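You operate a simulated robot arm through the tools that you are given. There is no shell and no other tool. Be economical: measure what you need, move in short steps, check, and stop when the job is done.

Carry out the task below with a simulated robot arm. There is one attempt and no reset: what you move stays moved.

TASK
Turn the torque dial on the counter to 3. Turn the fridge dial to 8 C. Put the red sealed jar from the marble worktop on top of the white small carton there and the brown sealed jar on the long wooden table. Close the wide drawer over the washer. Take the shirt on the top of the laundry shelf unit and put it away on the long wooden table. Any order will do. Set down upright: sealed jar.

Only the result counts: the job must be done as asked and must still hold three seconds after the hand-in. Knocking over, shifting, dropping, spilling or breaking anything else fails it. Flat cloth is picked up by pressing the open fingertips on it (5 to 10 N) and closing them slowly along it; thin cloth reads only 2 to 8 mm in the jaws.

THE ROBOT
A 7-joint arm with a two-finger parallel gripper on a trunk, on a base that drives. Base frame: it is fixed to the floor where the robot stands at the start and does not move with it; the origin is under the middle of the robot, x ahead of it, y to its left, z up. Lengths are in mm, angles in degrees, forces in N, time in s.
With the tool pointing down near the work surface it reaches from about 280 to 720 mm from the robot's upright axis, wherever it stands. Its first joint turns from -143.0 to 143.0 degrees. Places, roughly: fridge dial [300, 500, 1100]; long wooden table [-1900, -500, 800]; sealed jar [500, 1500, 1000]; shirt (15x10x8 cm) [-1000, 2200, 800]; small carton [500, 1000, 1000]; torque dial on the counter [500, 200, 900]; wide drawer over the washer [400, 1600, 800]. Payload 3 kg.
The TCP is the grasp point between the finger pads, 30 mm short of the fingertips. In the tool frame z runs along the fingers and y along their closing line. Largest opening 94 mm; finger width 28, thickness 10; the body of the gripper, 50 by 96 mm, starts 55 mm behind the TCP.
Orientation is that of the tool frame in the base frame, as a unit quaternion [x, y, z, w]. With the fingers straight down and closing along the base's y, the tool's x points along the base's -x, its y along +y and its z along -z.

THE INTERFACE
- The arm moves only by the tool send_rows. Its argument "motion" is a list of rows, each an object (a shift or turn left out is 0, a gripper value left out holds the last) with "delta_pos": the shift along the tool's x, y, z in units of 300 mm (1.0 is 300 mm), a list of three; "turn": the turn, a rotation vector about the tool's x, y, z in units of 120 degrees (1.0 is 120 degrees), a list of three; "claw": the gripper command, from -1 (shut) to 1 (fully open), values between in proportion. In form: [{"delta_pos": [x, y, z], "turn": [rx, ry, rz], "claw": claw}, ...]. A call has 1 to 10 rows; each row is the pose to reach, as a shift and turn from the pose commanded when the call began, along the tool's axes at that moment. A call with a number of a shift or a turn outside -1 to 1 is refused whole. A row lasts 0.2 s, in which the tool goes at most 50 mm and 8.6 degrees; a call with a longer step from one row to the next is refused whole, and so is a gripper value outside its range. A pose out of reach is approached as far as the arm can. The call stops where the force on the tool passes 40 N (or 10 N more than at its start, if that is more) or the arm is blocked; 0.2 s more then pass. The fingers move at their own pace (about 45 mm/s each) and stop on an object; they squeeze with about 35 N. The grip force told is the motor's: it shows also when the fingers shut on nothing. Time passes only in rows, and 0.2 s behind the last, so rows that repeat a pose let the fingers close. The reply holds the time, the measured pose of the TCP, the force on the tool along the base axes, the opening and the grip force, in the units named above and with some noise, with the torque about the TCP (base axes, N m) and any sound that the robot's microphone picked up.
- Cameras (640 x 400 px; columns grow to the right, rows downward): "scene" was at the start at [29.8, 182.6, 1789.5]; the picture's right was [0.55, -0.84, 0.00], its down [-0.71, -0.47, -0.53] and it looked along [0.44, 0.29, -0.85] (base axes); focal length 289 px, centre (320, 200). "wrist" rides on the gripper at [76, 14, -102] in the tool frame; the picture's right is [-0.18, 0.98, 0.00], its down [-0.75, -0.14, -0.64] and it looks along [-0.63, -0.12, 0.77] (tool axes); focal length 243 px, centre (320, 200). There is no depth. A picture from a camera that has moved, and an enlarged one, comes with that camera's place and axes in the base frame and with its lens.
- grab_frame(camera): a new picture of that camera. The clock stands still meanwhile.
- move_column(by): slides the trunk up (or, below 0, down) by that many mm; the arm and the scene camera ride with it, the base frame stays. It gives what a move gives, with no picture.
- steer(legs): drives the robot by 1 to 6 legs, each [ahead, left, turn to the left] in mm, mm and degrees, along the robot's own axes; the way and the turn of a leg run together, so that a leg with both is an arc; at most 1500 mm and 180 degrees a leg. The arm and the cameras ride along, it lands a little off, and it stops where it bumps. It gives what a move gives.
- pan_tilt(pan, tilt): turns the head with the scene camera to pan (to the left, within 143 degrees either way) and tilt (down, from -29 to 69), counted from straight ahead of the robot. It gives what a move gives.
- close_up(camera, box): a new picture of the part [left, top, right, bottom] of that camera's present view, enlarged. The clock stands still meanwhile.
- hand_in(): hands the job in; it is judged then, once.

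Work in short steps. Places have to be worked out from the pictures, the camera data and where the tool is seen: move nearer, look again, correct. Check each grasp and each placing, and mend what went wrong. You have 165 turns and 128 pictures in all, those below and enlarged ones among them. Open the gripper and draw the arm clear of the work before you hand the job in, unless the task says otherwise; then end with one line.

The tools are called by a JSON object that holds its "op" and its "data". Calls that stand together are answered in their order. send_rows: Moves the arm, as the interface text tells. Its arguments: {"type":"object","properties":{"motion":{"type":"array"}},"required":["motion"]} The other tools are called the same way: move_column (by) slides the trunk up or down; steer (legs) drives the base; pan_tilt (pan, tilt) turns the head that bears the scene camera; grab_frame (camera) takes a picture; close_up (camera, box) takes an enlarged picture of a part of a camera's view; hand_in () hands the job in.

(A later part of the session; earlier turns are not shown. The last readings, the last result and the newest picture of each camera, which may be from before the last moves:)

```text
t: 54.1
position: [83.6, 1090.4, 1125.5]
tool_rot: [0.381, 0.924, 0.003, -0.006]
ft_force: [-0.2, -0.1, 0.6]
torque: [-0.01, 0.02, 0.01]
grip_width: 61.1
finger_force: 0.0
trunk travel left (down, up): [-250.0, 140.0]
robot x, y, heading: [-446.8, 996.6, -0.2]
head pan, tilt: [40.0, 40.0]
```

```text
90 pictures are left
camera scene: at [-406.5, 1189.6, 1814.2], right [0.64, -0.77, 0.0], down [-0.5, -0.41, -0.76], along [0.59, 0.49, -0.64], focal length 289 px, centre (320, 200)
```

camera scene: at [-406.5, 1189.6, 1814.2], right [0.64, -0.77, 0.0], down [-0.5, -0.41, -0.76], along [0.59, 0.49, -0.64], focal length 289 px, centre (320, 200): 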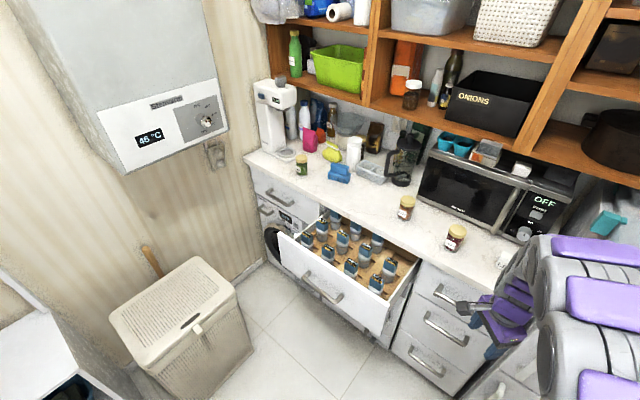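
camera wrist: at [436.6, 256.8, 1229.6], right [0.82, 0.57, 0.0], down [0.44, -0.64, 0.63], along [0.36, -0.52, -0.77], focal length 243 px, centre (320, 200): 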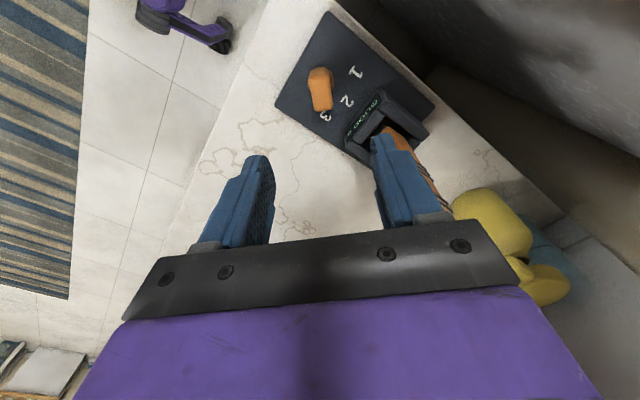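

The wide drawer stands open with bottles in it; I zoom on it to find a push point on its front.

{"op": "close_up", "data": {"camera": "scene", "box": [240, 170, 480, 320]}}

```text
2.67 times, centred on (360, 245) of scene
camera zoom: at [-406.5, 1189.6, 1814.2], right [0.64, -0.77, 0.0], down [-0.5, -0.41, -0.76], along [0.59, 0.49, -0.64], focal length 770 px, centre (213, 80)
```

zoom: 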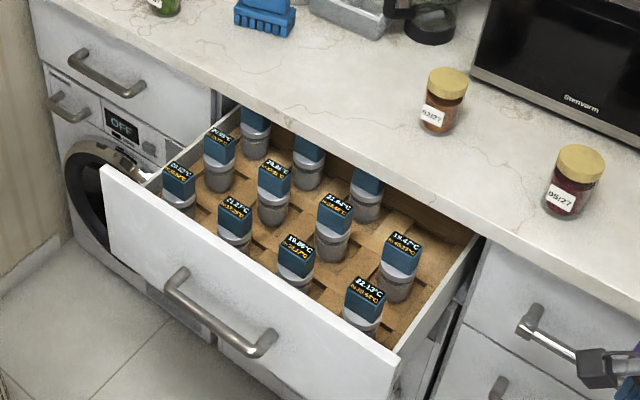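

Drawer front is near x≈170, y 1350–1920, z up to ≈850. I drive to face it, then lower the trunk and swing the tool horizontal.

{"op": "steer", "data": {"legs": [[-110, 0, 0], [0, 440, 0]]}}

{"op": "send_rows", "data": {"motion": [{"delta_pos": [-0.006, 0.05, 0.0], "turn": [-0.025, -0.06, -0.025], "claw": -1}, {"delta_pos": [-0.012, 0.1, 0.0], "turn": [-0.05, -0.12, -0.05]}, {"delta_pos": [-0.018, 0.15, 0.0], "turn": [-0.075, -0.18, -0.075]}, {"delta_pos": [-0.024, 0.2, 0.0], "turn": [-0.1, -0.24, -0.1]}, {"delta_pos": [-0.03, 0.25, 0.0], "turn": [-0.125, -0.3, -0.125]}, {"delta_pos": [-0.036, 0.3, 0], "turn": [-0.15, -0.36, -0.15]}, {"delta_pos": [-0.042, 0.35, 0], "turn": [-0.175, -0.42, -0.175]}, {"delta_pos": [-0.048, 0.4, 0], "turn": [-0.2, -0.48, -0.2]}, {"delta_pos": [-0.054, 0.44, 0], "turn": [-0.225, -0.54, -0.225]}, {"delta_pos": [-0.063, 0.485, 0], "turn": [-0.25, -0.6, -0.25]}]}}

{"op": "send_rows", "data": {"motion": [{"turn": [-0.024, -0.058, -0.024]}, {"turn": [-0.042, -0.107, -0.042]}]}}

{"op": "move_column", "data": {"by": -240}}

```text
t: 57.6
position: [-24.2, 1527.0, 1126.2]
tool_rot: [0.382, 0.924, 0.005, -0.006]
ft_force: [0.2, -0.5, 0.9]
torque: [-0.02, 0.03, -0.01]
grip_width: 61.1
finger_force: 0.0
trunk travel left (down, up): [-250.0, 140.0]
robot x, y, heading: [-554.0, 1437.0, -0.1]
head pan, tilt: [40.0, 40.0]
```

```text
t: 59.8
position: [92.2, 1620.2, 1126.4]
tool_rot: [0.067, 0.782, 0.005, 0.62]
ft_force: [-0.1, -0.6, 0.0]
torque: [0.0, 0.03, 0.03]
grip_width: 0.0
finger_force: 32.8
trunk travel left (down, up): [-250.0, 140.0]
robot x, y, heading: [-557.4, 1435.2, -0.0]
head pan, tilt: [40.0, 40.0]
```

```text
t: 60.4
position: [89.8, 1618.5, 1127.6]
tool_rot: [0.006, 0.709, 0.006, 0.706]
ft_force: [0.3, -0.4, 0.3]
torque: [-0.01, -0.01, -0.03]
grip_width: 0.0
finger_force: 32.9
trunk travel left (down, up): [-250.0, 140.0]
robot x, y, heading: [-553.1, 1438.0, -0.3]
head pan, tilt: [40.0, 40.0]
```

```text
t: 62.9
position: [89.6, 1618.6, 887.1]
tool_rot: [0.005, 0.709, 0.006, 0.705]
ft_force: [0.3, -0.5, -0.2]
torque: [0.02, 0.02, 0.03]
grip_width: 0.0
finger_force: 33.3
trunk travel left (down, up): [-10.0, 380.0]
robot x, y, heading: [-558.1, 1435.9, -0.2]
head pan, tilt: [40.0, 40.0]
```

Tool is horizontal. Lower to z≈800 and look.

{"op": "send_rows", "data": {"motion": [{"delta_pos": [0.15, 0, 0]}, {"delta_pos": [0.28, 0, 0]}]}}

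{"op": "grab_frame", "data": {"camera": "scene"}}

{"op": "grab_frame", "data": {"camera": "wrist"}}

```text
t: 63.5
position: [92.4, 1619.2, 826.6]
tool_rot: [0.011, 0.701, 0.007, 0.713]
ft_force: [2.8, 0.0, 8.8]
torque: [-0.14, 0.03, 0.04]
grip_width: 0.0
finger_force: 32.9
trunk travel left (down, up): [-10.0, 380.0]
robot x, y, heading: [-557.4, 1433.8, -0.4]
head pan, tilt: [40.0, 40.0]
stopped in row 2: the force on the tool passed its limit at 65 N (the readings are from after the stop); the commanded pose is now the measured one
```

```text
88 pictures are left
camera scene: at [-515.9, 1632.2, 1574.3], right [0.64, -0.77, 0.0], down [-0.5, -0.41, -0.76], along [0.59, 0.49, -0.64], focal length 289 px, centre (320, 200)
```

scene: 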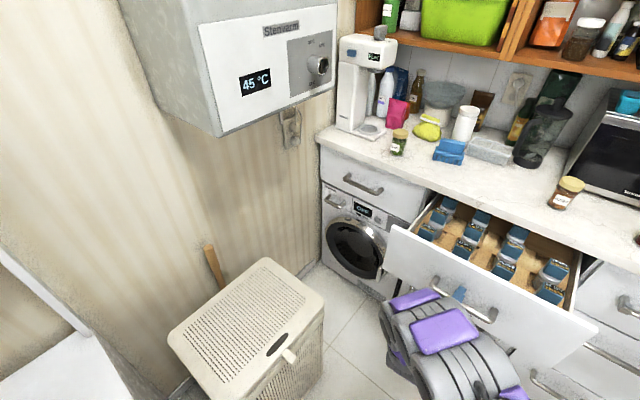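

```text
87 pictures are left
camera wrist: at [-8.9, 1635.8, 749.1], right [0.0, 0.98, 0.21], down [-0.66, -0.16, 0.74], along [0.75, -0.14, 0.64], focal length 243 px, centre (320, 200)
```

wrist: 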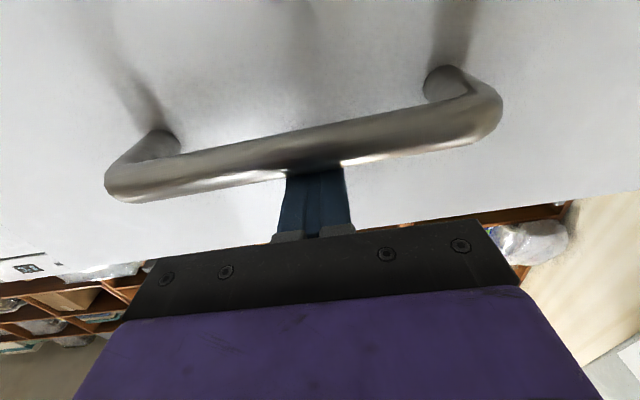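

The fingers came down on the handle; the panel is just ahead. I raise 14 mm and push forward slowly.

{"op": "send_rows", "data": {"motion": [{"delta_pos": [-0.047, 0, 0]}, {"delta_pos": [-0.047, 0, 0.05]}, {"delta_pos": [-0.047, 0, 0.1]}, {"delta_pos": [-0.047, 0, 0.14]}, {"delta_pos": [-0.047, 0, 0.18]}, {"delta_pos": [-0.047, 0, 0.22]}, {"delta_pos": [-0.047, 0, 0.26]}, {"delta_pos": [-0.047, 0, 0.3]}, {"delta_pos": [-0.047, 0, 0.34]}, {"delta_pos": [-0.047, 0, 0.38]}]}}

{"op": "grab_frame", "data": {"camera": "scene"}}

```text
t: 65.7
position: [205.7, 1619.1, 840.1]
tool_rot: [0.01, 0.702, 0.007, 0.712]
ft_force: [0.3, -0.1, 0.4]
torque: [0.04, 0.0, -0.03]
grip_width: 0.0
finger_force: 32.4
trunk travel left (down, up): [-10.0, 380.0]
robot x, y, heading: [-553.3, 1437.4, -0.2]
head pan, tilt: [40.0, 40.0]
```

```text
86 pictures are left
camera scene: at [-514.1, 1633.0, 1574.1], right [0.64, -0.77, 0.0], down [-0.5, -0.41, -0.76], along [0.59, 0.49, -0.65], focal length 289 px, centre (320, 200)
```

scene: 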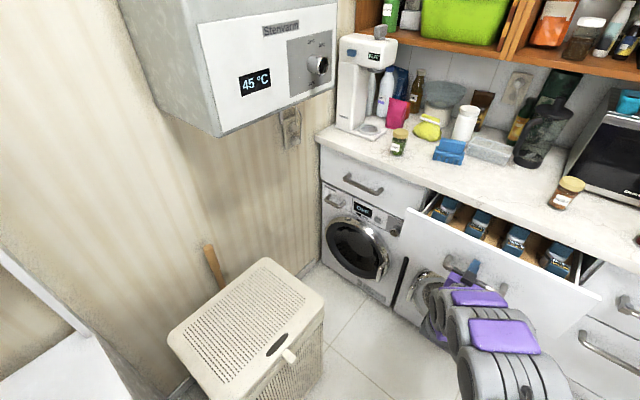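

The drawer slides in smoothly; continue pushing.

{"op": "send_rows", "data": {"motion": [{"delta_pos": [0, 0, 0.04]}, {"delta_pos": [0, 0, 0.08]}, {"delta_pos": [0, 0, 0.12]}, {"delta_pos": [0, 0, 0.16]}, {"delta_pos": [0, 0, 0.2]}, {"delta_pos": [0, 0, 0.24]}, {"delta_pos": [0, 0, 0.28]}, {"delta_pos": [0, 0, 0.32]}, {"delta_pos": [0, 0, 0.36]}]}}

{"op": "grab_frame", "data": {"camera": "scene"}}

```text
t: 67.7
position: [312.9, 1618.6, 843.0]
tool_rot: [0.009, 0.702, 0.006, 0.712]
ft_force: [0.2, -0.3, 0.1]
torque: [-0.04, 0.02, 0.02]
grip_width: 0.0
finger_force: 32.9
trunk travel left (down, up): [-10.0, 380.0]
robot x, y, heading: [-561.5, 1436.1, -0.3]
head pan, tilt: [40.0, 40.0]
```

```text
85 pictures are left
camera scene: at [-513.5, 1632.9, 1574.1], right [0.64, -0.77, 0.0], down [-0.5, -0.41, -0.76], along [0.59, 0.49, -0.65], focal length 289 px, centre (320, 200)
```

scene: 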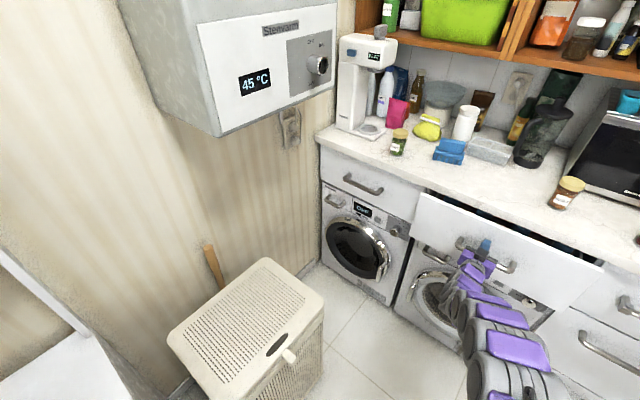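

Still a few cm open; keep pushing until it stops.

{"op": "send_rows", "data": {"motion": [{"delta_pos": [0, 0, 0.04]}, {"delta_pos": [0, 0, 0.08]}, {"delta_pos": [0, 0, 0.12]}, {"delta_pos": [0, 0, 0.15]}, {"delta_pos": [0, 0, 0.18]}, {"delta_pos": [0, 0, 0.21]}, {"delta_pos": [0, 0, 0.24]}]}}

{"op": "close_up", "data": {"camera": "scene", "box": [320, 120, 640, 320]}}

```text
t: 69.3
position: [385.2, 1618.5, 843.9]
tool_rot: [0.01, 0.702, 0.006, 0.712]
ft_force: [-20.9, -4.1, -4.8]
torque: [0.0, 0.44, -0.08]
grip_width: 0.0
finger_force: 33.5
trunk travel left (down, up): [-10.0, 380.0]
robot x, y, heading: [-558.6, 1436.1, -0.4]
head pan, tilt: [40.0, 40.0]
```

```text
2.00 times, centred on (480, 220) of scene
camera zoom: at [-515.5, 1631.6, 1574.1], right [0.64, -0.77, 0.0], down [-0.5, -0.41, -0.76], along [0.59, 0.49, -0.64], focal length 577 px, centre (0, 160)
```

zoom: 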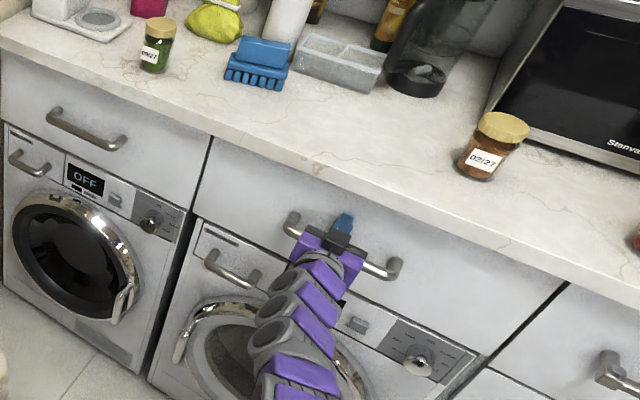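

It appears flush with 21 N of resistance. A slight extra push to confirm, then retreat.

{"op": "send_rows", "data": {"motion": [{"delta_pos": [0, 0, 0.015]}, {"delta_pos": [0, 0, 0.03]}]}}

{"op": "send_rows", "data": {"motion": [{"delta_pos": [0, 0, -0.1]}, {"delta_pos": [0, 0, -0.25]}, {"delta_pos": [0, 0, -0.4]}, {"delta_pos": [0, 0, -0.55]}, {"delta_pos": [0, 0, -0.7]}]}}

{"op": "move_column", "data": {"by": 300}}

{"op": "pan_tilt", "data": {"pan": 0, "tilt": 45}}

{"op": "grab_frame", "data": {"camera": "scene"}}

```text
t: 69.9
position: [385.5, 1618.8, 843.6]
tool_rot: [0.009, 0.702, 0.007, 0.712]
ft_force: [-28.5, -6.9, -9.7]
torque: [-0.27, 0.7, -0.16]
grip_width: 0.1
finger_force: 33.2
out of reach, approached as far as the arm can: row 1, 2
trunk travel left (down, up): [-10.0, 380.0]
robot x, y, heading: [-554.0, 1438.9, -0.4]
head pan, tilt: [40.0, 40.0]
```

```text
t: 71.1
position: [173.8, 1618.1, 843.6]
tool_rot: [0.01, 0.701, 0.007, 0.713]
ft_force: [0.9, 0.2, 0.7]
torque: [0.01, 0.02, -0.03]
grip_width: 0.0
finger_force: 33.4
trunk travel left (down, up): [-10.0, 380.0]
robot x, y, heading: [-556.0, 1437.8, -0.3]
head pan, tilt: [40.0, 40.0]
```

```text
t: 74.1
position: [173.9, 1619.0, 1143.6]
tool_rot: [0.01, 0.702, 0.007, 0.712]
ft_force: [-0.2, 0.2, -0.3]
torque: [-0.03, -0.01, 0.01]
grip_width: 0.2
finger_force: 32.5
trunk travel left (down, up): [-310.0, 80.0]
robot x, y, heading: [-556.8, 1435.4, -0.2]
head pan, tilt: [40.0, 40.0]
```

```text
t: 75.1
position: [174.6, 1618.4, 1142.5]
tool_rot: [0.009, 0.702, 0.007, 0.712]
ft_force: [0.5, -0.5, 0.0]
torque: [0.02, 0.02, -0.04]
grip_width: 0.0
finger_force: 33.2
trunk travel left (down, up): [-310.0, 80.0]
robot x, y, heading: [-558.0, 1436.5, -0.5]
head pan, tilt: [0.0, 45.0]
```

```text
83 pictures are left
camera scene: at [-497.6, 1579.4, 1866.9], right [0.0, -1.0, 0.0], down [-0.71, 0.0, -0.71], along [0.71, 0.0, -0.71], focal length 289 px, centre (320, 200)
```

scene: 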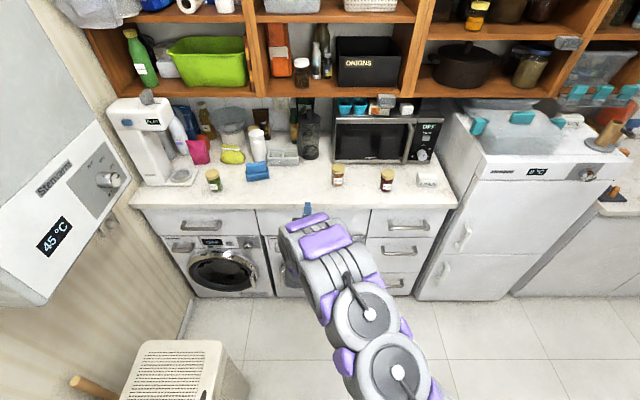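

Drawer is closed flush. Red jar ≈(550,1254), brown ≈(577,1494), white carton ≈(577,1039). I fold the tool to point down again.

{"op": "send_rows", "data": {"motion": [{"delta_pos": [-0.02, -0.017, -0.077], "turn": [0, 0.07, 0]}, {"delta_pos": [-0.04, -0.034, -0.154], "turn": [0, 0.14, 0]}, {"delta_pos": [-0.06, -0.05, -0.23], "turn": [0, 0.21, 0]}, {"delta_pos": [-0.08, -0.067, -0.307], "turn": [0, 0.28, 0]}, {"delta_pos": [-0.1, -0.084, -0.384], "turn": [0, 0.35, 0]}, {"delta_pos": [-0.12, -0.1, -0.46], "turn": [0, 0.42, 0]}, {"delta_pos": [-0.14, -0.117, -0.537], "turn": [0, 0.49, 0]}, {"delta_pos": [-0.16, -0.134, -0.614], "turn": [0, 0.56, 0]}, {"delta_pos": [-0.18, -0.15, -0.69], "turn": [0, 0.63, 0]}, {"delta_pos": [-0.2, -0.167, -0.767], "turn": [0, 0.7, 0], "claw": 1}]}}

{"op": "send_rows", "data": {"motion": [{"turn": [0, 0.05, 0]}]}}

{"op": "steer", "data": {"legs": [[0, -330, 0], [500, 0, 0]]}}

{"op": "grab_frame", "data": {"camera": "wrist"}}

{"op": "grab_frame", "data": {"camera": "scene"}}

```text
t: 77.3
position: [-57.6, 1566.6, 1197.4]
tool_rot: [0.002, 0.998, 0.012, 0.06]
ft_force: [1.5, -0.3, 0.1]
torque: [0.03, -0.01, 0.0]
grip_width: 32.4
finger_force: 0.1
trunk travel left (down, up): [-310.0, 80.0]
robot x, y, heading: [-556.3, 1437.3, -0.1]
head pan, tilt: [0.0, 45.0]
```

```text
t: 77.7
position: [-55.0, 1567.0, 1196.7]
tool_rot: [0.002, 1.0, 0.011, 0.007]
ft_force: [0.2, -1.1, -0.4]
torque: [0.0, 0.01, -0.01]
grip_width: 68.2
finger_force: 0.1
trunk travel left (down, up): [-310.0, 80.0]
robot x, y, heading: [-558.3, 1439.5, -0.1]
head pan, tilt: [0.0, 45.0]
```

```text
t: 82.5
position: [442.4, 1250.5, 1195.7]
tool_rot: [0.001, 1.0, 0.005, 0.008]
ft_force: [-0.5, 0.6, 0.7]
torque: [-0.06, -0.01, -0.03]
grip_width: 94.1
finger_force: 0.0
trunk travel left (down, up): [-310.0, 80.0]
robot x, y, heading: [-53.5, 1107.8, -0.2]
head pan, tilt: [0.0, 45.0]
```

```text
82 pictures are left
camera wrist: at [365.0, 1264.0, 1297.5], right [0.19, 0.98, 0.01], down [0.74, -0.15, 0.65], along [0.64, -0.11, -0.76], focal length 243 px, centre (320, 200)
```

wrist: 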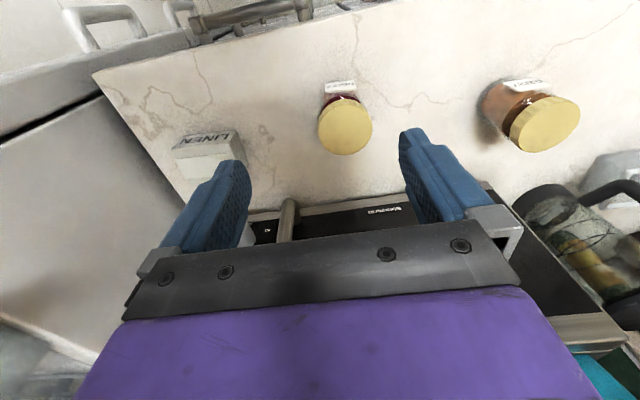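

```text
81 pictures are left
camera scene: at [1.0, 1269.5, 1865.1], right [0.0, -1.0, 0.01], down [-0.71, -0.01, -0.71], along [0.71, -0.01, -0.71], focal length 289 px, centre (320, 200)
```

scene: 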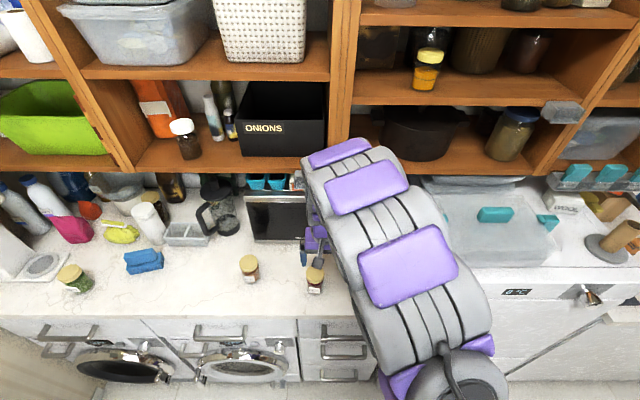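

Triangulating three views: worktop is near z≈985; red lid centre ≈(477,1273,1058), brown ≈(512,1482). Move above the red jar and check.

{"op": "send_rows", "data": {"motion": [{"delta_pos": [-0.06, 0.04, 0.08]}, {"delta_pos": [-0.117, 0.077, 0.16]}, {"delta_pos": [-0.117, 0.077, 0.24]}, {"delta_pos": [-0.117, 0.077, 0.3]}]}}

{"op": "grab_frame", "data": {"camera": "wrist"}}

{"op": "close_up", "data": {"camera": "scene", "box": [240, 220, 400, 320]}}

```text
t: 83.5
position: [477.7, 1263.8, 1108.0]
tool_rot: [0.001, 1.0, 0.011, 0.007]
ft_force: [-0.9, 0.4, -0.7]
torque: [-0.03, -0.02, -0.02]
grip_width: 94.1
finger_force: 0.0
trunk travel left (down, up): [-310.0, 80.0]
robot x, y, heading: [-54.2, 1105.3, -0.2]
head pan, tilt: [0.0, 45.0]
```

```text
80 pictures are left
camera wrist: at [400.0, 1275.2, 1210.4], right [0.19, 0.98, 0.03], down [0.74, -0.16, 0.65], along [0.64, -0.1, -0.76], focal length 243 px, centre (320, 200)
```

wrist: 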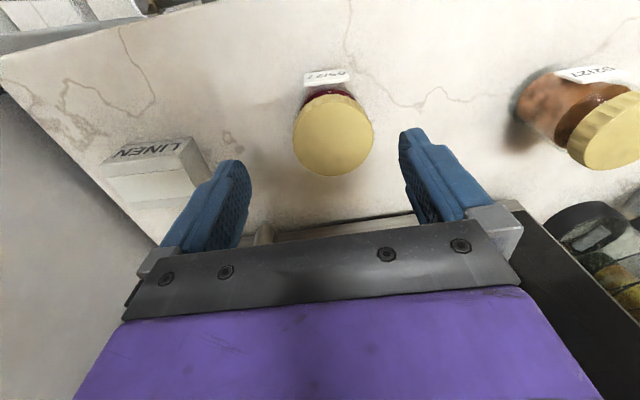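

```text
4.00 times, centred on (320, 270) of scene
camera zoom: at [2.3, 1258.8, 1866.0], right [0.0, -1.0, 0.01], down [-0.71, 0.0, -0.7], along [0.7, -0.01, -0.71], focal length 1154 px, centre (320, -80)
```

zoom: 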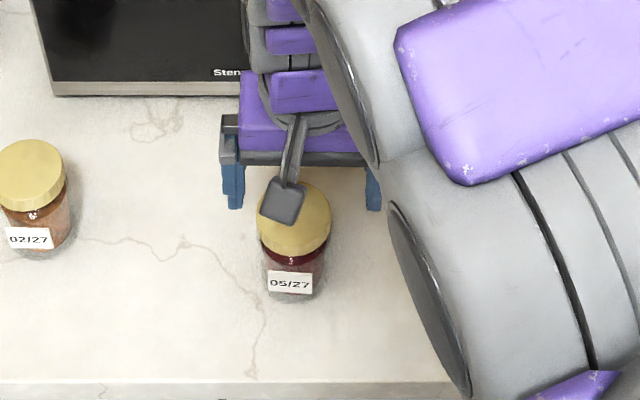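

Lid centre ≈(477,1275), z≈1052. Shift 10 mm left, descend and grip.

{"op": "send_rows", "data": {"motion": [{"delta_pos": [0, 0.032, 0.0]}, {"delta_pos": [0, 0.032, 0.08]}, {"delta_pos": [0, 0.032, 0.16]}, {"delta_pos": [0, 0.032, 0.24]}, {"delta_pos": [0, 0.032, 0.24], "claw": -1}, {"delta_pos": [0, 0.032, 0.24], "claw": -1}, {"delta_pos": [0, 0.032, 0.24], "claw": -1}, {"delta_pos": [0, 0.032, 0.24], "claw": -1}]}}

{"op": "grab_frame", "data": {"camera": "wrist"}}

```text
t: 85.3
position: [478.4, 1274.3, 1037.4]
tool_rot: [0.0, 1.0, 0.012, 0.008]
ft_force: [-0.5, 4.0, 10.3]
torque: [0.14, 0.15, -0.06]
grip_width: 61.5
finger_force: 34.6
trunk travel left (down, up): [-310.0, 80.0]
robot x, y, heading: [-57.6, 1106.7, -0.2]
head pan, tilt: [0.0, 45.0]
```

```text
78 pictures are left
camera wrist: at [400.1, 1285.7, 1139.1], right [0.19, 0.98, 0.03], down [0.74, -0.16, 0.65], along [0.64, -0.1, -0.76], focal length 243 px, centre (320, 200)
```

wrist: 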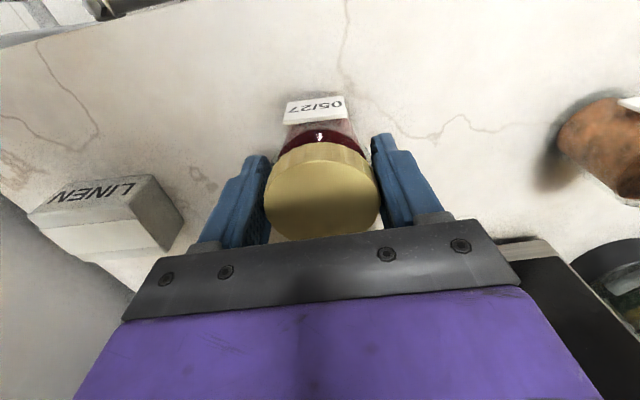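

Red jar gripped (61.5 mm). Lift it, and look at the carton.

{"op": "send_rows", "data": {"motion": [{"delta_pos": [0, 0, -0.03]}, {"delta_pos": [0, 0, -0.13]}, {"delta_pos": [0, 0, -0.26]}, {"delta_pos": [0, 0, -0.4]}]}}

{"op": "grab_frame", "data": {"camera": "wrist"}}

{"op": "pan_tilt", "data": {"pan": -20, "tilt": 50}}

{"op": "grab_frame", "data": {"camera": "scene"}}

```text
t: 86.3
position: [475.4, 1270.1, 1158.6]
tool_rot: [0.0, 1.0, 0.013, 0.009]
ft_force: [-0.8, -0.2, -2.9]
torque: [-0.03, 0.05, -0.04]
grip_width: 61.5
finger_force: 35.5
trunk travel left (down, up): [-310.0, 80.0]
robot x, y, heading: [-54.0, 1106.8, -0.2]
head pan, tilt: [0.0, 45.0]
```

```text
77 pictures are left
camera wrist: at [397.4, 1281.0, 1260.7], right [0.19, 0.98, 0.03], down [0.74, -0.16, 0.65], along [0.64, -0.1, -0.76], focal length 243 px, centre (320, 200)
```

wrist: 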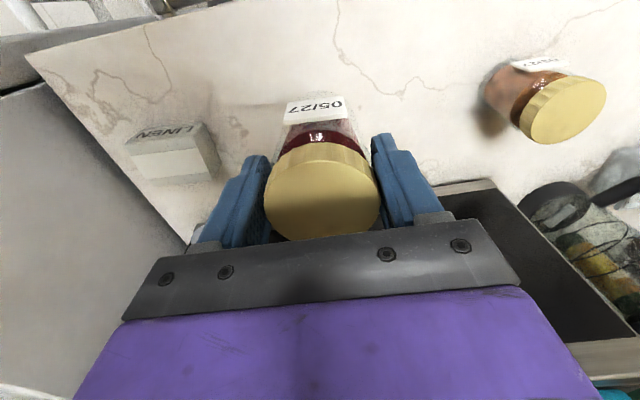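

```text
t: 87.1
position: [476.0, 1269.7, 1158.2]
tool_rot: [0.001, 1.0, 0.012, 0.007]
ft_force: [0.2, 0.0, -3.9]
torque: [0.03, -0.01, -0.01]
grip_width: 61.6
finger_force: 34.8
trunk travel left (down, up): [-310.0, 80.0]
robot x, y, heading: [-57.6, 1106.3, -0.5]
head pan, tilt: [-20.0, 50.0]
```

```text
76 pictures are left
camera scene: at [-8.0, 1222.1, 1860.0], right [-0.35, -0.94, 0.0], down [-0.72, 0.26, -0.64], along [0.6, -0.22, -0.77], focal length 289 px, centre (320, 200)
```

scene: 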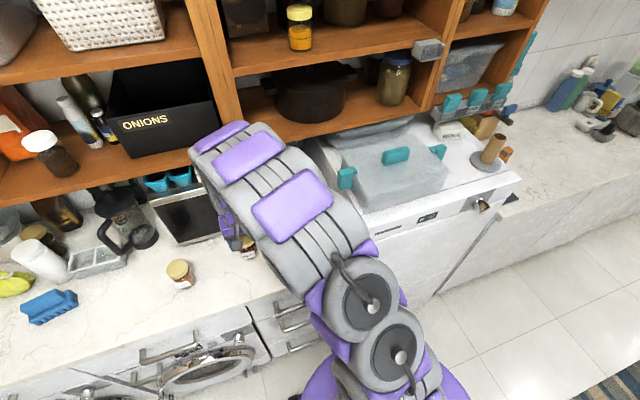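

{"op": "close_up", "data": {"camera": "wrist", "box": [80, 90, 272, 210]}}

{"op": "send_rows", "data": {"motion": [{"delta_pos": [0.05, -0.13, 0]}, {"delta_pos": [0.1, -0.25, 0]}, {"delta_pos": [0.15, -0.37, 0]}]}}

{"op": "grab_frame", "data": {"camera": "wrist"}}

```text
3.33 times, centred on (176, 150) of wrist
camera zoom: at [398.4, 1281.4, 1259.9], right [0.19, 0.98, 0.03], down [0.74, -0.16, 0.65], along [0.64, -0.1, -0.76], focal length 809 px, centre (800, 367)
```

zoom: 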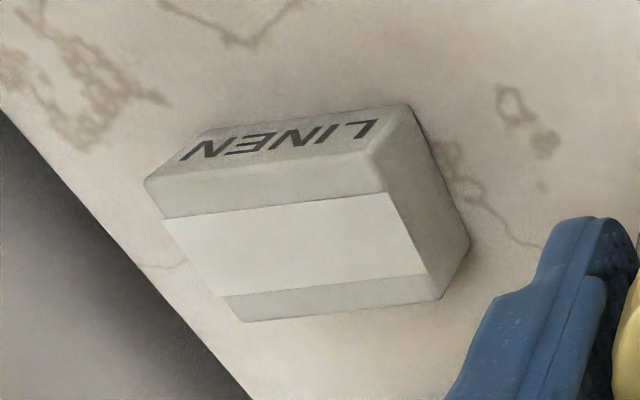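

```text
t: 87.9
position: [430.6, 1156.8, 1156.0]
tool_rot: [0.001, 1.0, 0.013, 0.009]
ft_force: [-0.9, 0.4, -3.8]
torque: [0.01, 0.02, 0.01]
grip_width: 61.5
finger_force: 35.1
trunk travel left (down, up): [-310.0, 80.0]
robot x, y, heading: [-55.4, 1108.2, -0.5]
head pan, tilt: [-20.0, 50.0]
```

```text
74 pictures are left
camera wrist: at [353.1, 1168.2, 1258.0], right [0.18, 0.98, 0.03], down [0.74, -0.16, 0.65], along [0.64, -0.1, -0.76], focal length 243 px, centre (320, 200)
```

wrist: 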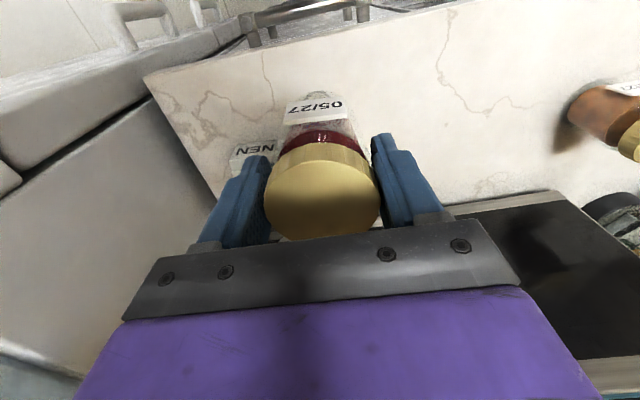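

I swing the held jar to the left so the scene camera can see the carton unobstructed.

{"op": "send_rows", "data": {"motion": [{"delta_pos": [0.0, 0.15, 0]}, {"delta_pos": [0, 0.3, 0]}, {"delta_pos": [0, 0.45, 0]}, {"delta_pos": [0, 0.6, 0]}, {"delta_pos": [0, 0.75, 0]}, {"delta_pos": [0, 0.9, 0]}]}}

{"op": "grab_frame", "data": {"camera": "scene"}}

```text
t: 89.3
position: [432.9, 1432.4, 1159.0]
tool_rot: [0.001, 1.0, 0.011, 0.007]
ft_force: [-0.7, 0.3, -4.1]
torque: [-0.01, 0.01, -0.04]
grip_width: 61.7
finger_force: 35.0
trunk travel left (down, up): [-310.0, 80.0]
robot x, y, heading: [-58.3, 1105.2, -0.1]
head pan, tilt: [-20.0, 50.0]
```

```text
73 pictures are left
camera scene: at [-8.2, 1228.8, 1859.6], right [-0.35, -0.94, 0.01], down [-0.72, 0.26, -0.64], along [0.6, -0.23, -0.77], focal length 289 px, centre (320, 200)
```

scene: 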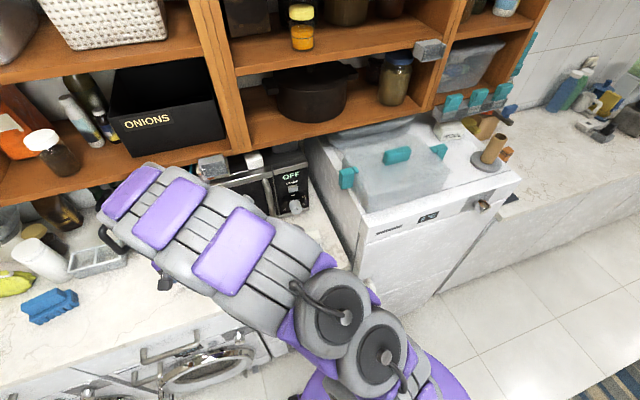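

The forearm still covers it. I bring the arm back centre and shift the base left for a clear view.

{"op": "send_rows", "data": {"motion": [{"delta_pos": [0.0, -0.15, 0]}, {"delta_pos": [0, -0.3, 0]}, {"delta_pos": [0, -0.45, 0]}, {"delta_pos": [0, -0.6, 0]}]}}

{"op": "steer", "data": {"legs": [[0, 400, 0]]}}

{"op": "grab_frame", "data": {"camera": "scene"}}

```text
t: 90.3
position: [430.9, 1248.8, 1157.0]
tool_rot: [0.001, 1.0, 0.013, 0.008]
ft_force: [0.5, -0.1, -3.4]
torque: [0.02, 0.02, -0.02]
grip_width: 61.8
finger_force: 35.2
trunk travel left (down, up): [-310.0, 80.0]
robot x, y, heading: [-60.5, 1105.6, -0.3]
head pan, tilt: [-20.0, 50.0]
```

```text
t: 92.8
position: [434.7, 1648.5, 1157.3]
tool_rot: [0.0, 1.0, 0.012, 0.008]
ft_force: [-0.2, 0.5, -3.3]
torque: [-0.01, 0.02, 0.0]
grip_width: 61.7
finger_force: 34.7
trunk travel left (down, up): [-310.0, 80.0]
robot x, y, heading: [-50.6, 1507.7, -0.3]
head pan, tilt: [-20.0, 50.0]
```

```text
72 pictures are left
camera scene: at [-6.5, 1619.2, 1860.3], right [-0.35, -0.94, 0.0], down [-0.72, 0.27, -0.64], along [0.6, -0.22, -0.77], focal length 289 px, centre (320, 200)
```

scene: 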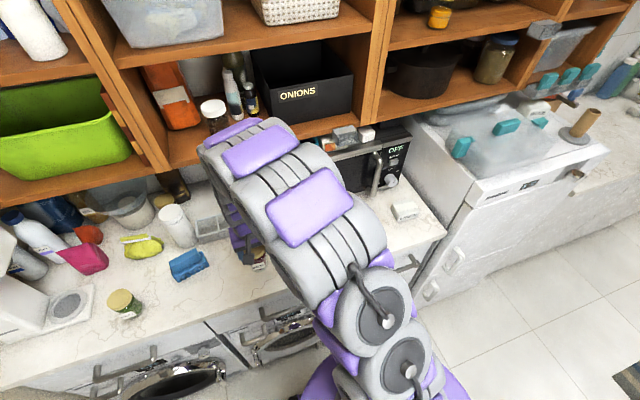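

Carton visible. Zoom on it.

{"op": "close_up", "data": {"camera": "scene", "box": [364, 180, 460, 240]}}

```text
6.67 times, centred on (412, 210) of scene
camera zoom: at [-6.5, 1619.2, 1860.3], right [-0.35, -0.94, 0.0], down [-0.72, 0.27, -0.64], along [0.6, -0.22, -0.77], focal length 1924 px, centre (-293, 133)
```

zoom: 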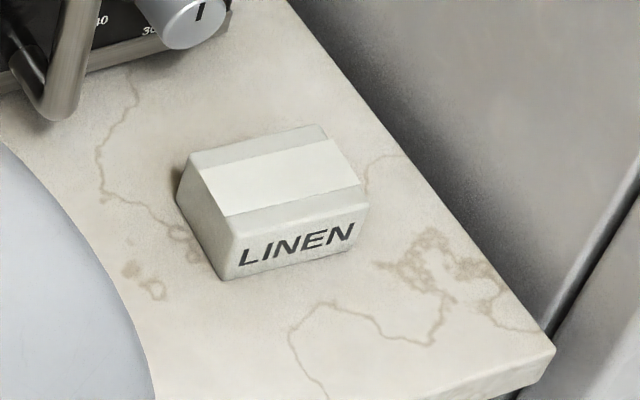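

Triangulation gives carton top centre ≈(516,1087), top z≈1008, worktop ≈965. Return the base right and move the jar over the carton.

{"op": "steer", "data": {"legs": [[0, -400, 0]]}}

{"op": "send_rows", "data": {"motion": [{"delta_pos": [-0.07, -0.13, 0]}, {"delta_pos": [-0.14, -0.26, 0]}, {"delta_pos": [-0.2, -0.38, 0]}, {"delta_pos": [-0.26, -0.5, 0]}]}}

{"op": "grab_frame", "data": {"camera": "wrist"}}

```text
t: 95.3
position: [430.8, 1242.0, 1157.2]
tool_rot: [0.0, 1.0, 0.012, 0.009]
ft_force: [0.1, 0.1, -3.4]
torque: [0.0, 0.04, -0.02]
grip_width: 61.6
finger_force: 35.3
trunk travel left (down, up): [-310.0, 80.0]
robot x, y, heading: [-57.4, 1103.1, -0.4]
head pan, tilt: [-20.0, 50.0]
```

```text
t: 96.3
position: [509.2, 1088.5, 1157.3]
tool_rot: [0.001, 1.0, 0.013, 0.009]
ft_force: [0.2, -0.5, -3.6]
torque: [-0.01, 0.02, -0.03]
grip_width: 61.9
finger_force: 34.8
trunk travel left (down, up): [-310.0, 80.0]
robot x, y, heading: [-58.2, 1102.5, -0.2]
head pan, tilt: [-20.0, 50.0]
```

```text
70 pictures are left
camera wrist: at [430.5, 1100.5, 1257.6], right [0.19, 0.98, 0.03], down [0.74, -0.16, 0.65], along [0.64, -0.1, -0.76], focal length 243 px, centre (320, 200)
```

wrist: 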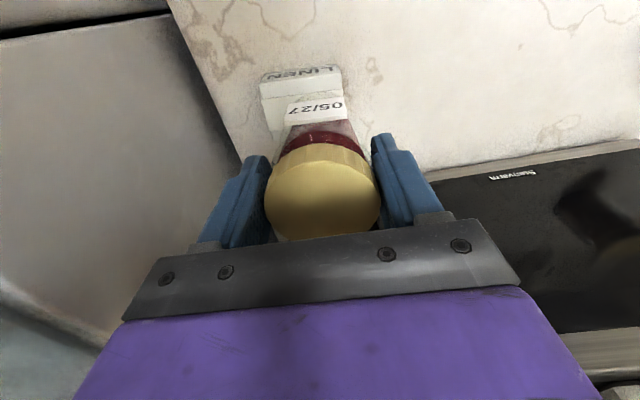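

Carton front edges re-measured: centre ≈(516,1081). Fine shift and descend near contact.

{"op": "send_rows", "data": {"motion": [{"delta_pos": [-0.017, -0.028, 0.05]}, {"delta_pos": [-0.017, -0.028, 0.13]}, {"delta_pos": [-0.017, -0.028, 0.2]}, {"delta_pos": [-0.017, -0.028, 0.22]}]}}

{"op": "grab_frame", "data": {"camera": "wrist"}}

```text
t: 97.3
position: [512.5, 1085.4, 1089.7]
tool_rot: [0.0, 1.0, 0.012, 0.008]
ft_force: [-0.5, -0.4, -4.5]
torque: [0.02, 0.01, 0.02]
grip_width: 61.5
finger_force: 35.3
trunk travel left (down, up): [-310.0, 80.0]
robot x, y, heading: [-58.4, 1103.1, -0.3]
head pan, tilt: [-20.0, 50.0]
```

```text
69 pictures are left
camera wrist: at [433.9, 1096.9, 1191.5], right [0.19, 0.98, 0.03], down [0.74, -0.16, 0.65], along [0.64, -0.1, -0.76], focal length 243 px, centre (320, 200)
```

wrist: 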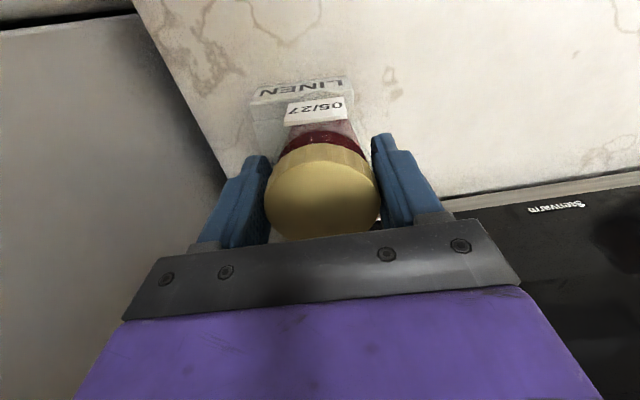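

Carton centre refines to ≈(518,1075). Shift 5/-10 mm and lower in small steps until contact.

{"op": "send_rows", "data": {"motion": [{"delta_pos": [-0.018, -0.033, 0]}, {"delta_pos": [-0.018, -0.034, 0.012]}, {"delta_pos": [-0.018, -0.034, 0.024]}, {"delta_pos": [-0.018, -0.034, 0.024]}]}}

{"op": "grab_frame", "data": {"camera": "wrist"}}

```text
t: 98.3
position: [518.1, 1074.4, 1082.2]
tool_rot: [0.0, 1.0, 0.013, 0.008]
ft_force: [0.2, 0.2, -3.8]
torque: [-0.03, 0.01, 0.02]
grip_width: 61.5
finger_force: 34.4
trunk travel left (down, up): [-310.0, 80.0]
robot x, y, heading: [-54.4, 1100.2, -0.4]
head pan, tilt: [-20.0, 50.0]
```

```text
68 pictures are left
camera wrist: at [440.1, 1086.7, 1184.4], right [0.19, 0.98, 0.03], down [0.74, -0.16, 0.65], along [0.64, -0.1, -0.76], focal length 243 px, centre (320, 200)
```

wrist: 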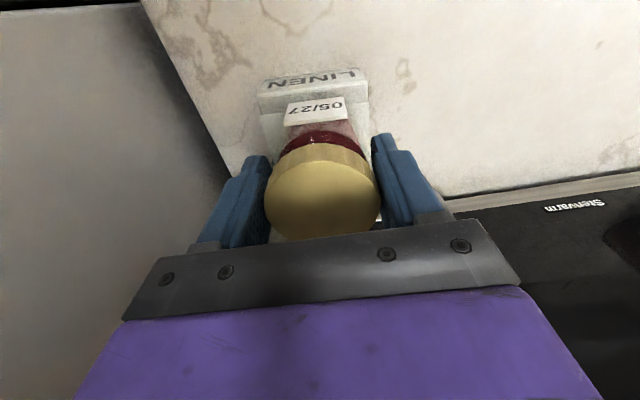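

Centred well. Lower slowly until the weight comes off.

{"op": "send_rows", "data": {"motion": [{"delta_pos": [0, 0, 0.012]}, {"delta_pos": [0, 0, 0.02]}, {"delta_pos": [0, 0, 0.02]}]}}

{"op": "send_rows", "data": {"motion": [{"delta_pos": [0, 0, 0.01]}, {"delta_pos": [0, 0, 0.01]}]}}

```text
t: 99.1
position: [519.5, 1075.2, 1078.7]
tool_rot: [0.001, 1.0, 0.012, 0.012]
ft_force: [5.6, 0.6, 19.7]
torque: [-0.52, -0.34, 0.1]
grip_width: 61.7
finger_force: 34.5
trunk travel left (down, up): [-310.0, 80.0]
robot x, y, heading: [-55.9, 1105.6, -0.3]
head pan, tilt: [-20.0, 50.0]
```

```text
t: 99.7
position: [518.0, 1076.5, 1073.7]
tool_rot: [0.0, 1.0, 0.012, 0.009]
ft_force: [3.8, 1.3, 20.6]
torque: [-0.46, -0.1, 0.11]
grip_width: 61.4
finger_force: 34.6
trunk travel left (down, up): [-310.0, 80.0]
robot x, y, heading: [-59.2, 1103.0, -0.2]
head pan, tilt: [-20.0, 50.0]
```

Contact established. Relieve, release and lift straight up.

{"op": "send_rows", "data": {"motion": [{"delta_pos": [0, 0, -0.004]}, {"delta_pos": [0, 0, -0.004], "claw": 0}, {"delta_pos": [0, 0, -0.004], "claw": 0.5}, {"delta_pos": [0, 0, -0.004], "claw": 1}, {"delta_pos": [0, 0, -0.004], "claw": 1}, {"delta_pos": [0, 0, -0.1]}, {"delta_pos": [0, 0, -0.25]}, {"delta_pos": [0, 0, -0.4]}]}}

{"op": "grab_frame", "data": {"camera": "wrist"}}

```text
t: 101.5
position: [515.9, 1072.9, 1195.2]
tool_rot: [0.001, 1.0, 0.012, 0.009]
ft_force: [-0.3, -0.5, -0.9]
torque: [0.01, 0.0, -0.04]
grip_width: 93.8
finger_force: 0.0
trunk travel left (down, up): [-310.0, 80.0]
robot x, y, heading: [-54.6, 1099.3, -0.5]
head pan, tilt: [-20.0, 50.0]
```

```text
67 pictures are left
camera wrist: at [437.3, 1084.9, 1296.7], right [0.19, 0.98, 0.03], down [0.74, -0.16, 0.65], along [0.65, -0.1, -0.76], focal length 243 px, centre (320, 200)
```

wrist: 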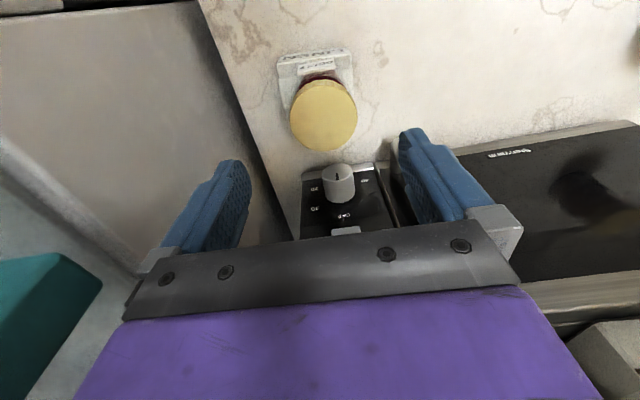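

Red jar stands on the carton. Drive left to the brown jar.

{"op": "steer", "data": {"legs": [[0, 390, 0]]}}

{"op": "grab_frame", "data": {"camera": "wrist"}}

```text
t: 104.0
position: [518.1, 1465.2, 1193.3]
tool_rot: [0.001, 1.0, 0.015, 0.01]
ft_force: [0.4, -0.5, 0.6]
torque: [0.01, -0.02, 0.01]
grip_width: 94.1
finger_force: 0.0
trunk travel left (down, up): [-310.0, 80.0]
robot x, y, heading: [-52.3, 1496.9, -0.4]
head pan, tilt: [-20.0, 50.0]
```

```text
66 pictures are left
camera wrist: at [441.0, 1476.6, 1295.6], right [0.19, 0.98, 0.03], down [0.74, -0.16, 0.65], along [0.65, -0.1, -0.76], focal length 243 px, centre (320, 200)
```

wrist: 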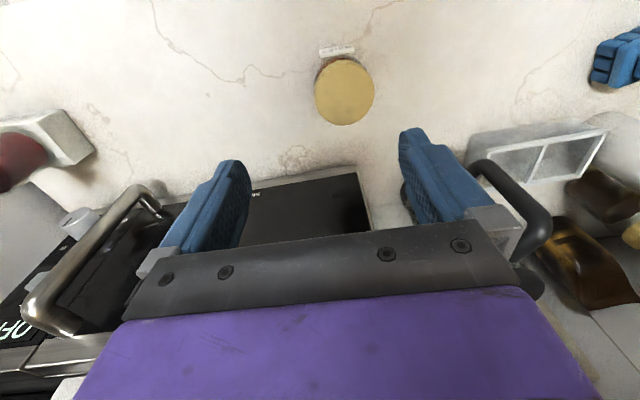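

Brown lid centre ≈(525,1494,1037). Move over, descend, grip, lift.

{"op": "send_rows", "data": {"motion": [{"delta_pos": [-0.013, 0.081, 0.05]}, {"delta_pos": [-0.013, 0.081, 0.17]}, {"delta_pos": [-0.013, 0.081, 0.29]}, {"delta_pos": [-0.013, 0.081, 0.41]}, {"delta_pos": [-0.013, 0.081, 0.52]}, {"delta_pos": [-0.013, 0.081, 0.52], "claw": -1}, {"delta_pos": [-0.013, 0.081, 0.52], "claw": -1}, {"delta_pos": [-0.013, 0.081, 0.52], "claw": -1}, {"delta_pos": [-0.013, 0.081, 0.52], "claw": -1}]}}

{"op": "grab_frame", "data": {"camera": "wrist"}}

```text
t: 106.0
position: [525.4, 1496.9, 1039.8]
tool_rot: [0.001, 1.0, 0.012, 0.01]
ft_force: [0.0, 1.2, 3.6]
torque: [-0.11, -0.03, -0.01]
grip_width: 61.0
finger_force: 35.2
trunk travel left (down, up): [-310.0, 80.0]
robot x, y, heading: [-55.9, 1498.0, -0.5]
head pan, tilt: [-20.0, 50.0]
```

```text
65 pictures are left
camera wrist: at [446.8, 1509.4, 1141.9], right [0.19, 0.98, 0.03], down [0.74, -0.16, 0.65], along [0.65, -0.1, -0.76], focal length 243 px, centre (320, 200)
```

wrist: 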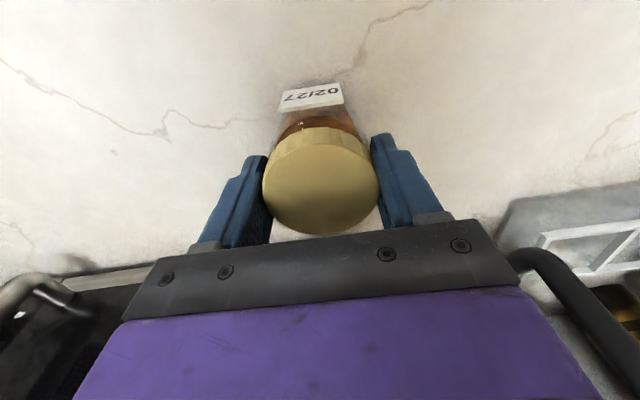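

Gripped. Lift, back away, and drive to an open spot, turning to face the long table.

{"op": "send_rows", "data": {"motion": [{"delta_pos": [0, 0, -0.03]}, {"delta_pos": [0, 0, -0.15]}, {"delta_pos": [0, 0, -0.3]}, {"delta_pos": [0, 0, -0.4]}]}}

{"op": "steer", "data": {"legs": [[-450, 0, 0], [0, -700, 0], [0, 0, 180]]}}

{"op": "pan_tilt", "data": {"pan": 10, "tilt": 30}}

{"op": "grab_frame", "data": {"camera": "scene"}}

```text
t: 107.0
position: [522.3, 1493.2, 1160.8]
tool_rot: [0.002, 1.0, 0.012, 0.01]
ft_force: [-0.3, 0.6, -3.4]
torque: [0.02, -0.04, 0.0]
grip_width: 61.3
finger_force: 34.8
trunk travel left (down, up): [-310.0, 80.0]
robot x, y, heading: [-55.7, 1495.3, -0.6]
head pan, tilt: [-20.0, 50.0]
```

```text
t: 120.5
position: [-1079.7, 791.1, 1158.9]
tool_rot: [1.0, 0.011, -0.01, 0.013]
ft_force: [-1.1, -0.5, -3.2]
torque: [0.0, -0.02, -0.05]
grip_width: 61.3
finger_force: 35.0
trunk travel left (down, up): [-310.0, 80.0]
robot x, y, heading: [-506.9, 802.3, -179.0]
head pan, tilt: [-20.0, 50.0]
```

```text
t: 121.5
position: [-1078.3, 789.0, 1161.1]
tool_rot: [1.0, 0.012, -0.012, 0.012]
ft_force: [0.0, -0.2, -3.8]
torque: [0.02, -0.01, 0.0]
grip_width: 61.1
finger_force: 35.8
trunk travel left (down, up): [-310.0, 80.0]
robot x, y, heading: [-506.4, 802.4, -179.1]
head pan, tilt: [10.0, 30.0]
```

```text
64 pictures are left
camera scene: at [-566.7, 642.4, 1889.6], right [-0.19, 0.98, 0.0], down [0.49, 0.1, -0.86], along [-0.85, -0.17, -0.5], focal length 289 px, centre (320, 200)
```

scene: 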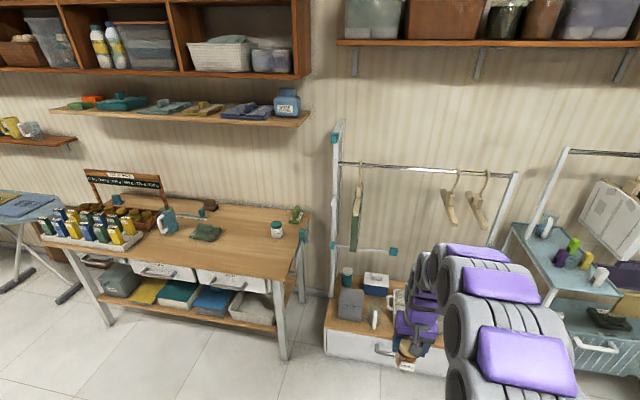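

Table's right half has free space. Drive left first, then ahead.

{"op": "steer", "data": {"legs": [[0, 820, -1], [560, 0, 0]]}}

{"op": "pan_tilt", "data": {"pan": 0, "tilt": 45}}

{"op": "grab_frame", "data": {"camera": "scene"}}

{"op": "grab_frame", "data": {"camera": "wrist"}}

```text
t: 128.7
position: [-1628.2, -34.6, 1160.6]
tool_rot: [1.0, 0.007, -0.01, 0.013]
ft_force: [-0.2, 0.1, -4.0]
torque: [-0.01, 0.03, 0.01]
grip_width: 61.2
finger_force: 34.9
trunk travel left (down, up): [-310.0, 80.0]
robot x, y, heading: [-1054.6, -28.8, -179.5]
head pan, tilt: [10.0, 30.0]
```

```text
t: 129.5
position: [-1626.3, -37.6, 1160.8]
tool_rot: [1.0, 0.008, -0.013, 0.011]
ft_force: [-0.1, 0.1, -4.6]
torque: [0.02, 0.0, -0.01]
grip_width: 60.9
finger_force: 34.7
trunk travel left (down, up): [-310.0, 80.0]
robot x, y, heading: [-1053.8, -28.4, -179.6]
head pan, tilt: [0.0, 45.0]
```

```text
63 pictures are left
camera scene: at [-1108.8, -172.2, 1867.1], right [-0.01, 1.0, 0.0], down [0.71, 0.01, -0.71], along [-0.71, -0.01, -0.71], focal length 289 px, centre (320, 200)
```

scene: 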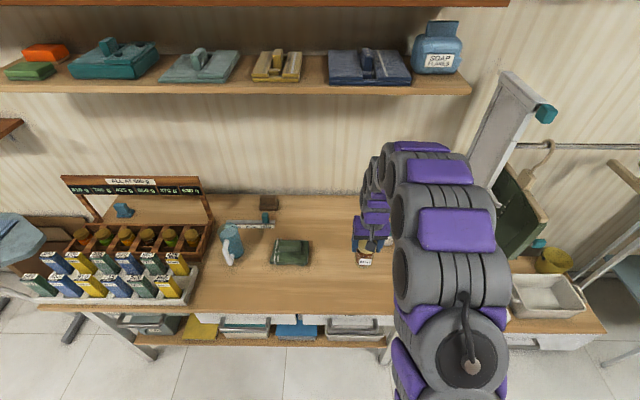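

```text
62 pictures are left
camera wrist: at [-1546.9, -47.4, 1263.3], right [-0.17, -0.99, 0.03], down [-0.74, 0.15, 0.66], along [-0.65, 0.09, -0.75], focal length 243 px, centre (320, 200)
```

wrist: 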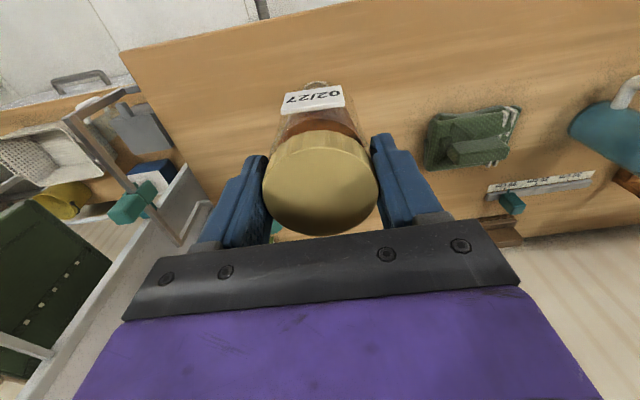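

Spot under the jar at ≈(-1680,-50) is bare wood. Shift forward 54 mm and lower the column 180 mm.

{"op": "send_rows", "data": {"motion": [{"delta_pos": [-0.09, 0, 0]}, {"delta_pos": [-0.18, 0, 0]}]}}

{"op": "move_column", "data": {"by": -180}}

{"op": "grab_frame", "data": {"camera": "wrist"}}

{"op": "close_up", "data": {"camera": "scene", "box": [240, 100, 480, 250]}}

```text
t: 130.1
position: [-1681.1, -38.0, 1164.0]
tool_rot: [1.0, 0.007, -0.013, 0.012]
ft_force: [-0.3, -0.4, -3.2]
torque: [-0.01, 0.01, 0.0]
grip_width: 61.2
finger_force: 34.4
trunk travel left (down, up): [-310.0, 80.0]
robot x, y, heading: [-1055.3, -28.8, -179.2]
head pan, tilt: [0.0, 45.0]
```

```text
t: 132.1
position: [-1679.3, -37.9, 983.9]
tool_rot: [1.0, 0.007, -0.013, 0.012]
ft_force: [-0.2, -0.8, -3.8]
torque: [0.02, 0.02, -0.01]
grip_width: 61.1
finger_force: 35.3
trunk travel left (down, up): [-130.0, 260.0]
robot x, y, heading: [-1052.8, -31.3, -179.6]
head pan, tilt: [0.0, 45.0]
```

```text
61 pictures are left
camera wrist: at [-1600.4, -48.5, 1084.2], right [-0.17, -0.99, 0.03], down [-0.74, 0.15, 0.66], along [-0.65, 0.09, -0.75], focal length 243 px, centre (320, 200)
```

wrist: 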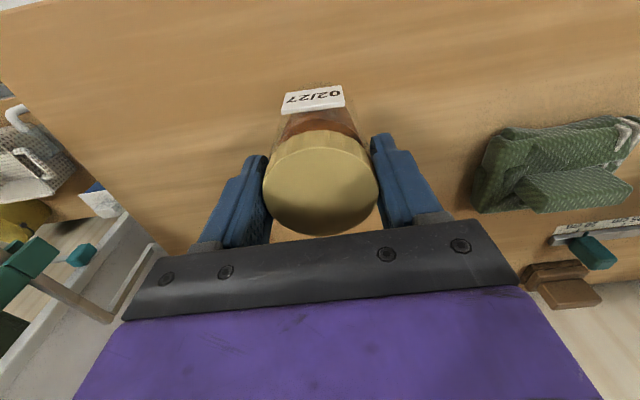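

```text
2.67 times, centred on (360, 175) of scene
camera zoom: at [-1108.9, -171.8, 1687.1], right [-0.01, 1.0, 0.0], down [0.71, 0.01, -0.7], along [-0.7, -0.01, -0.71], focal length 770 px, centre (213, 267)
```

zoom: 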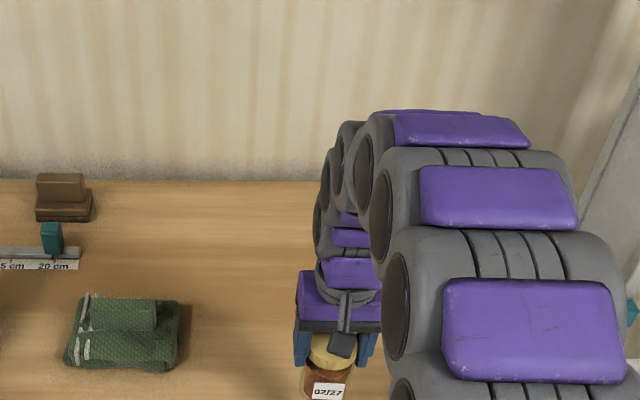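

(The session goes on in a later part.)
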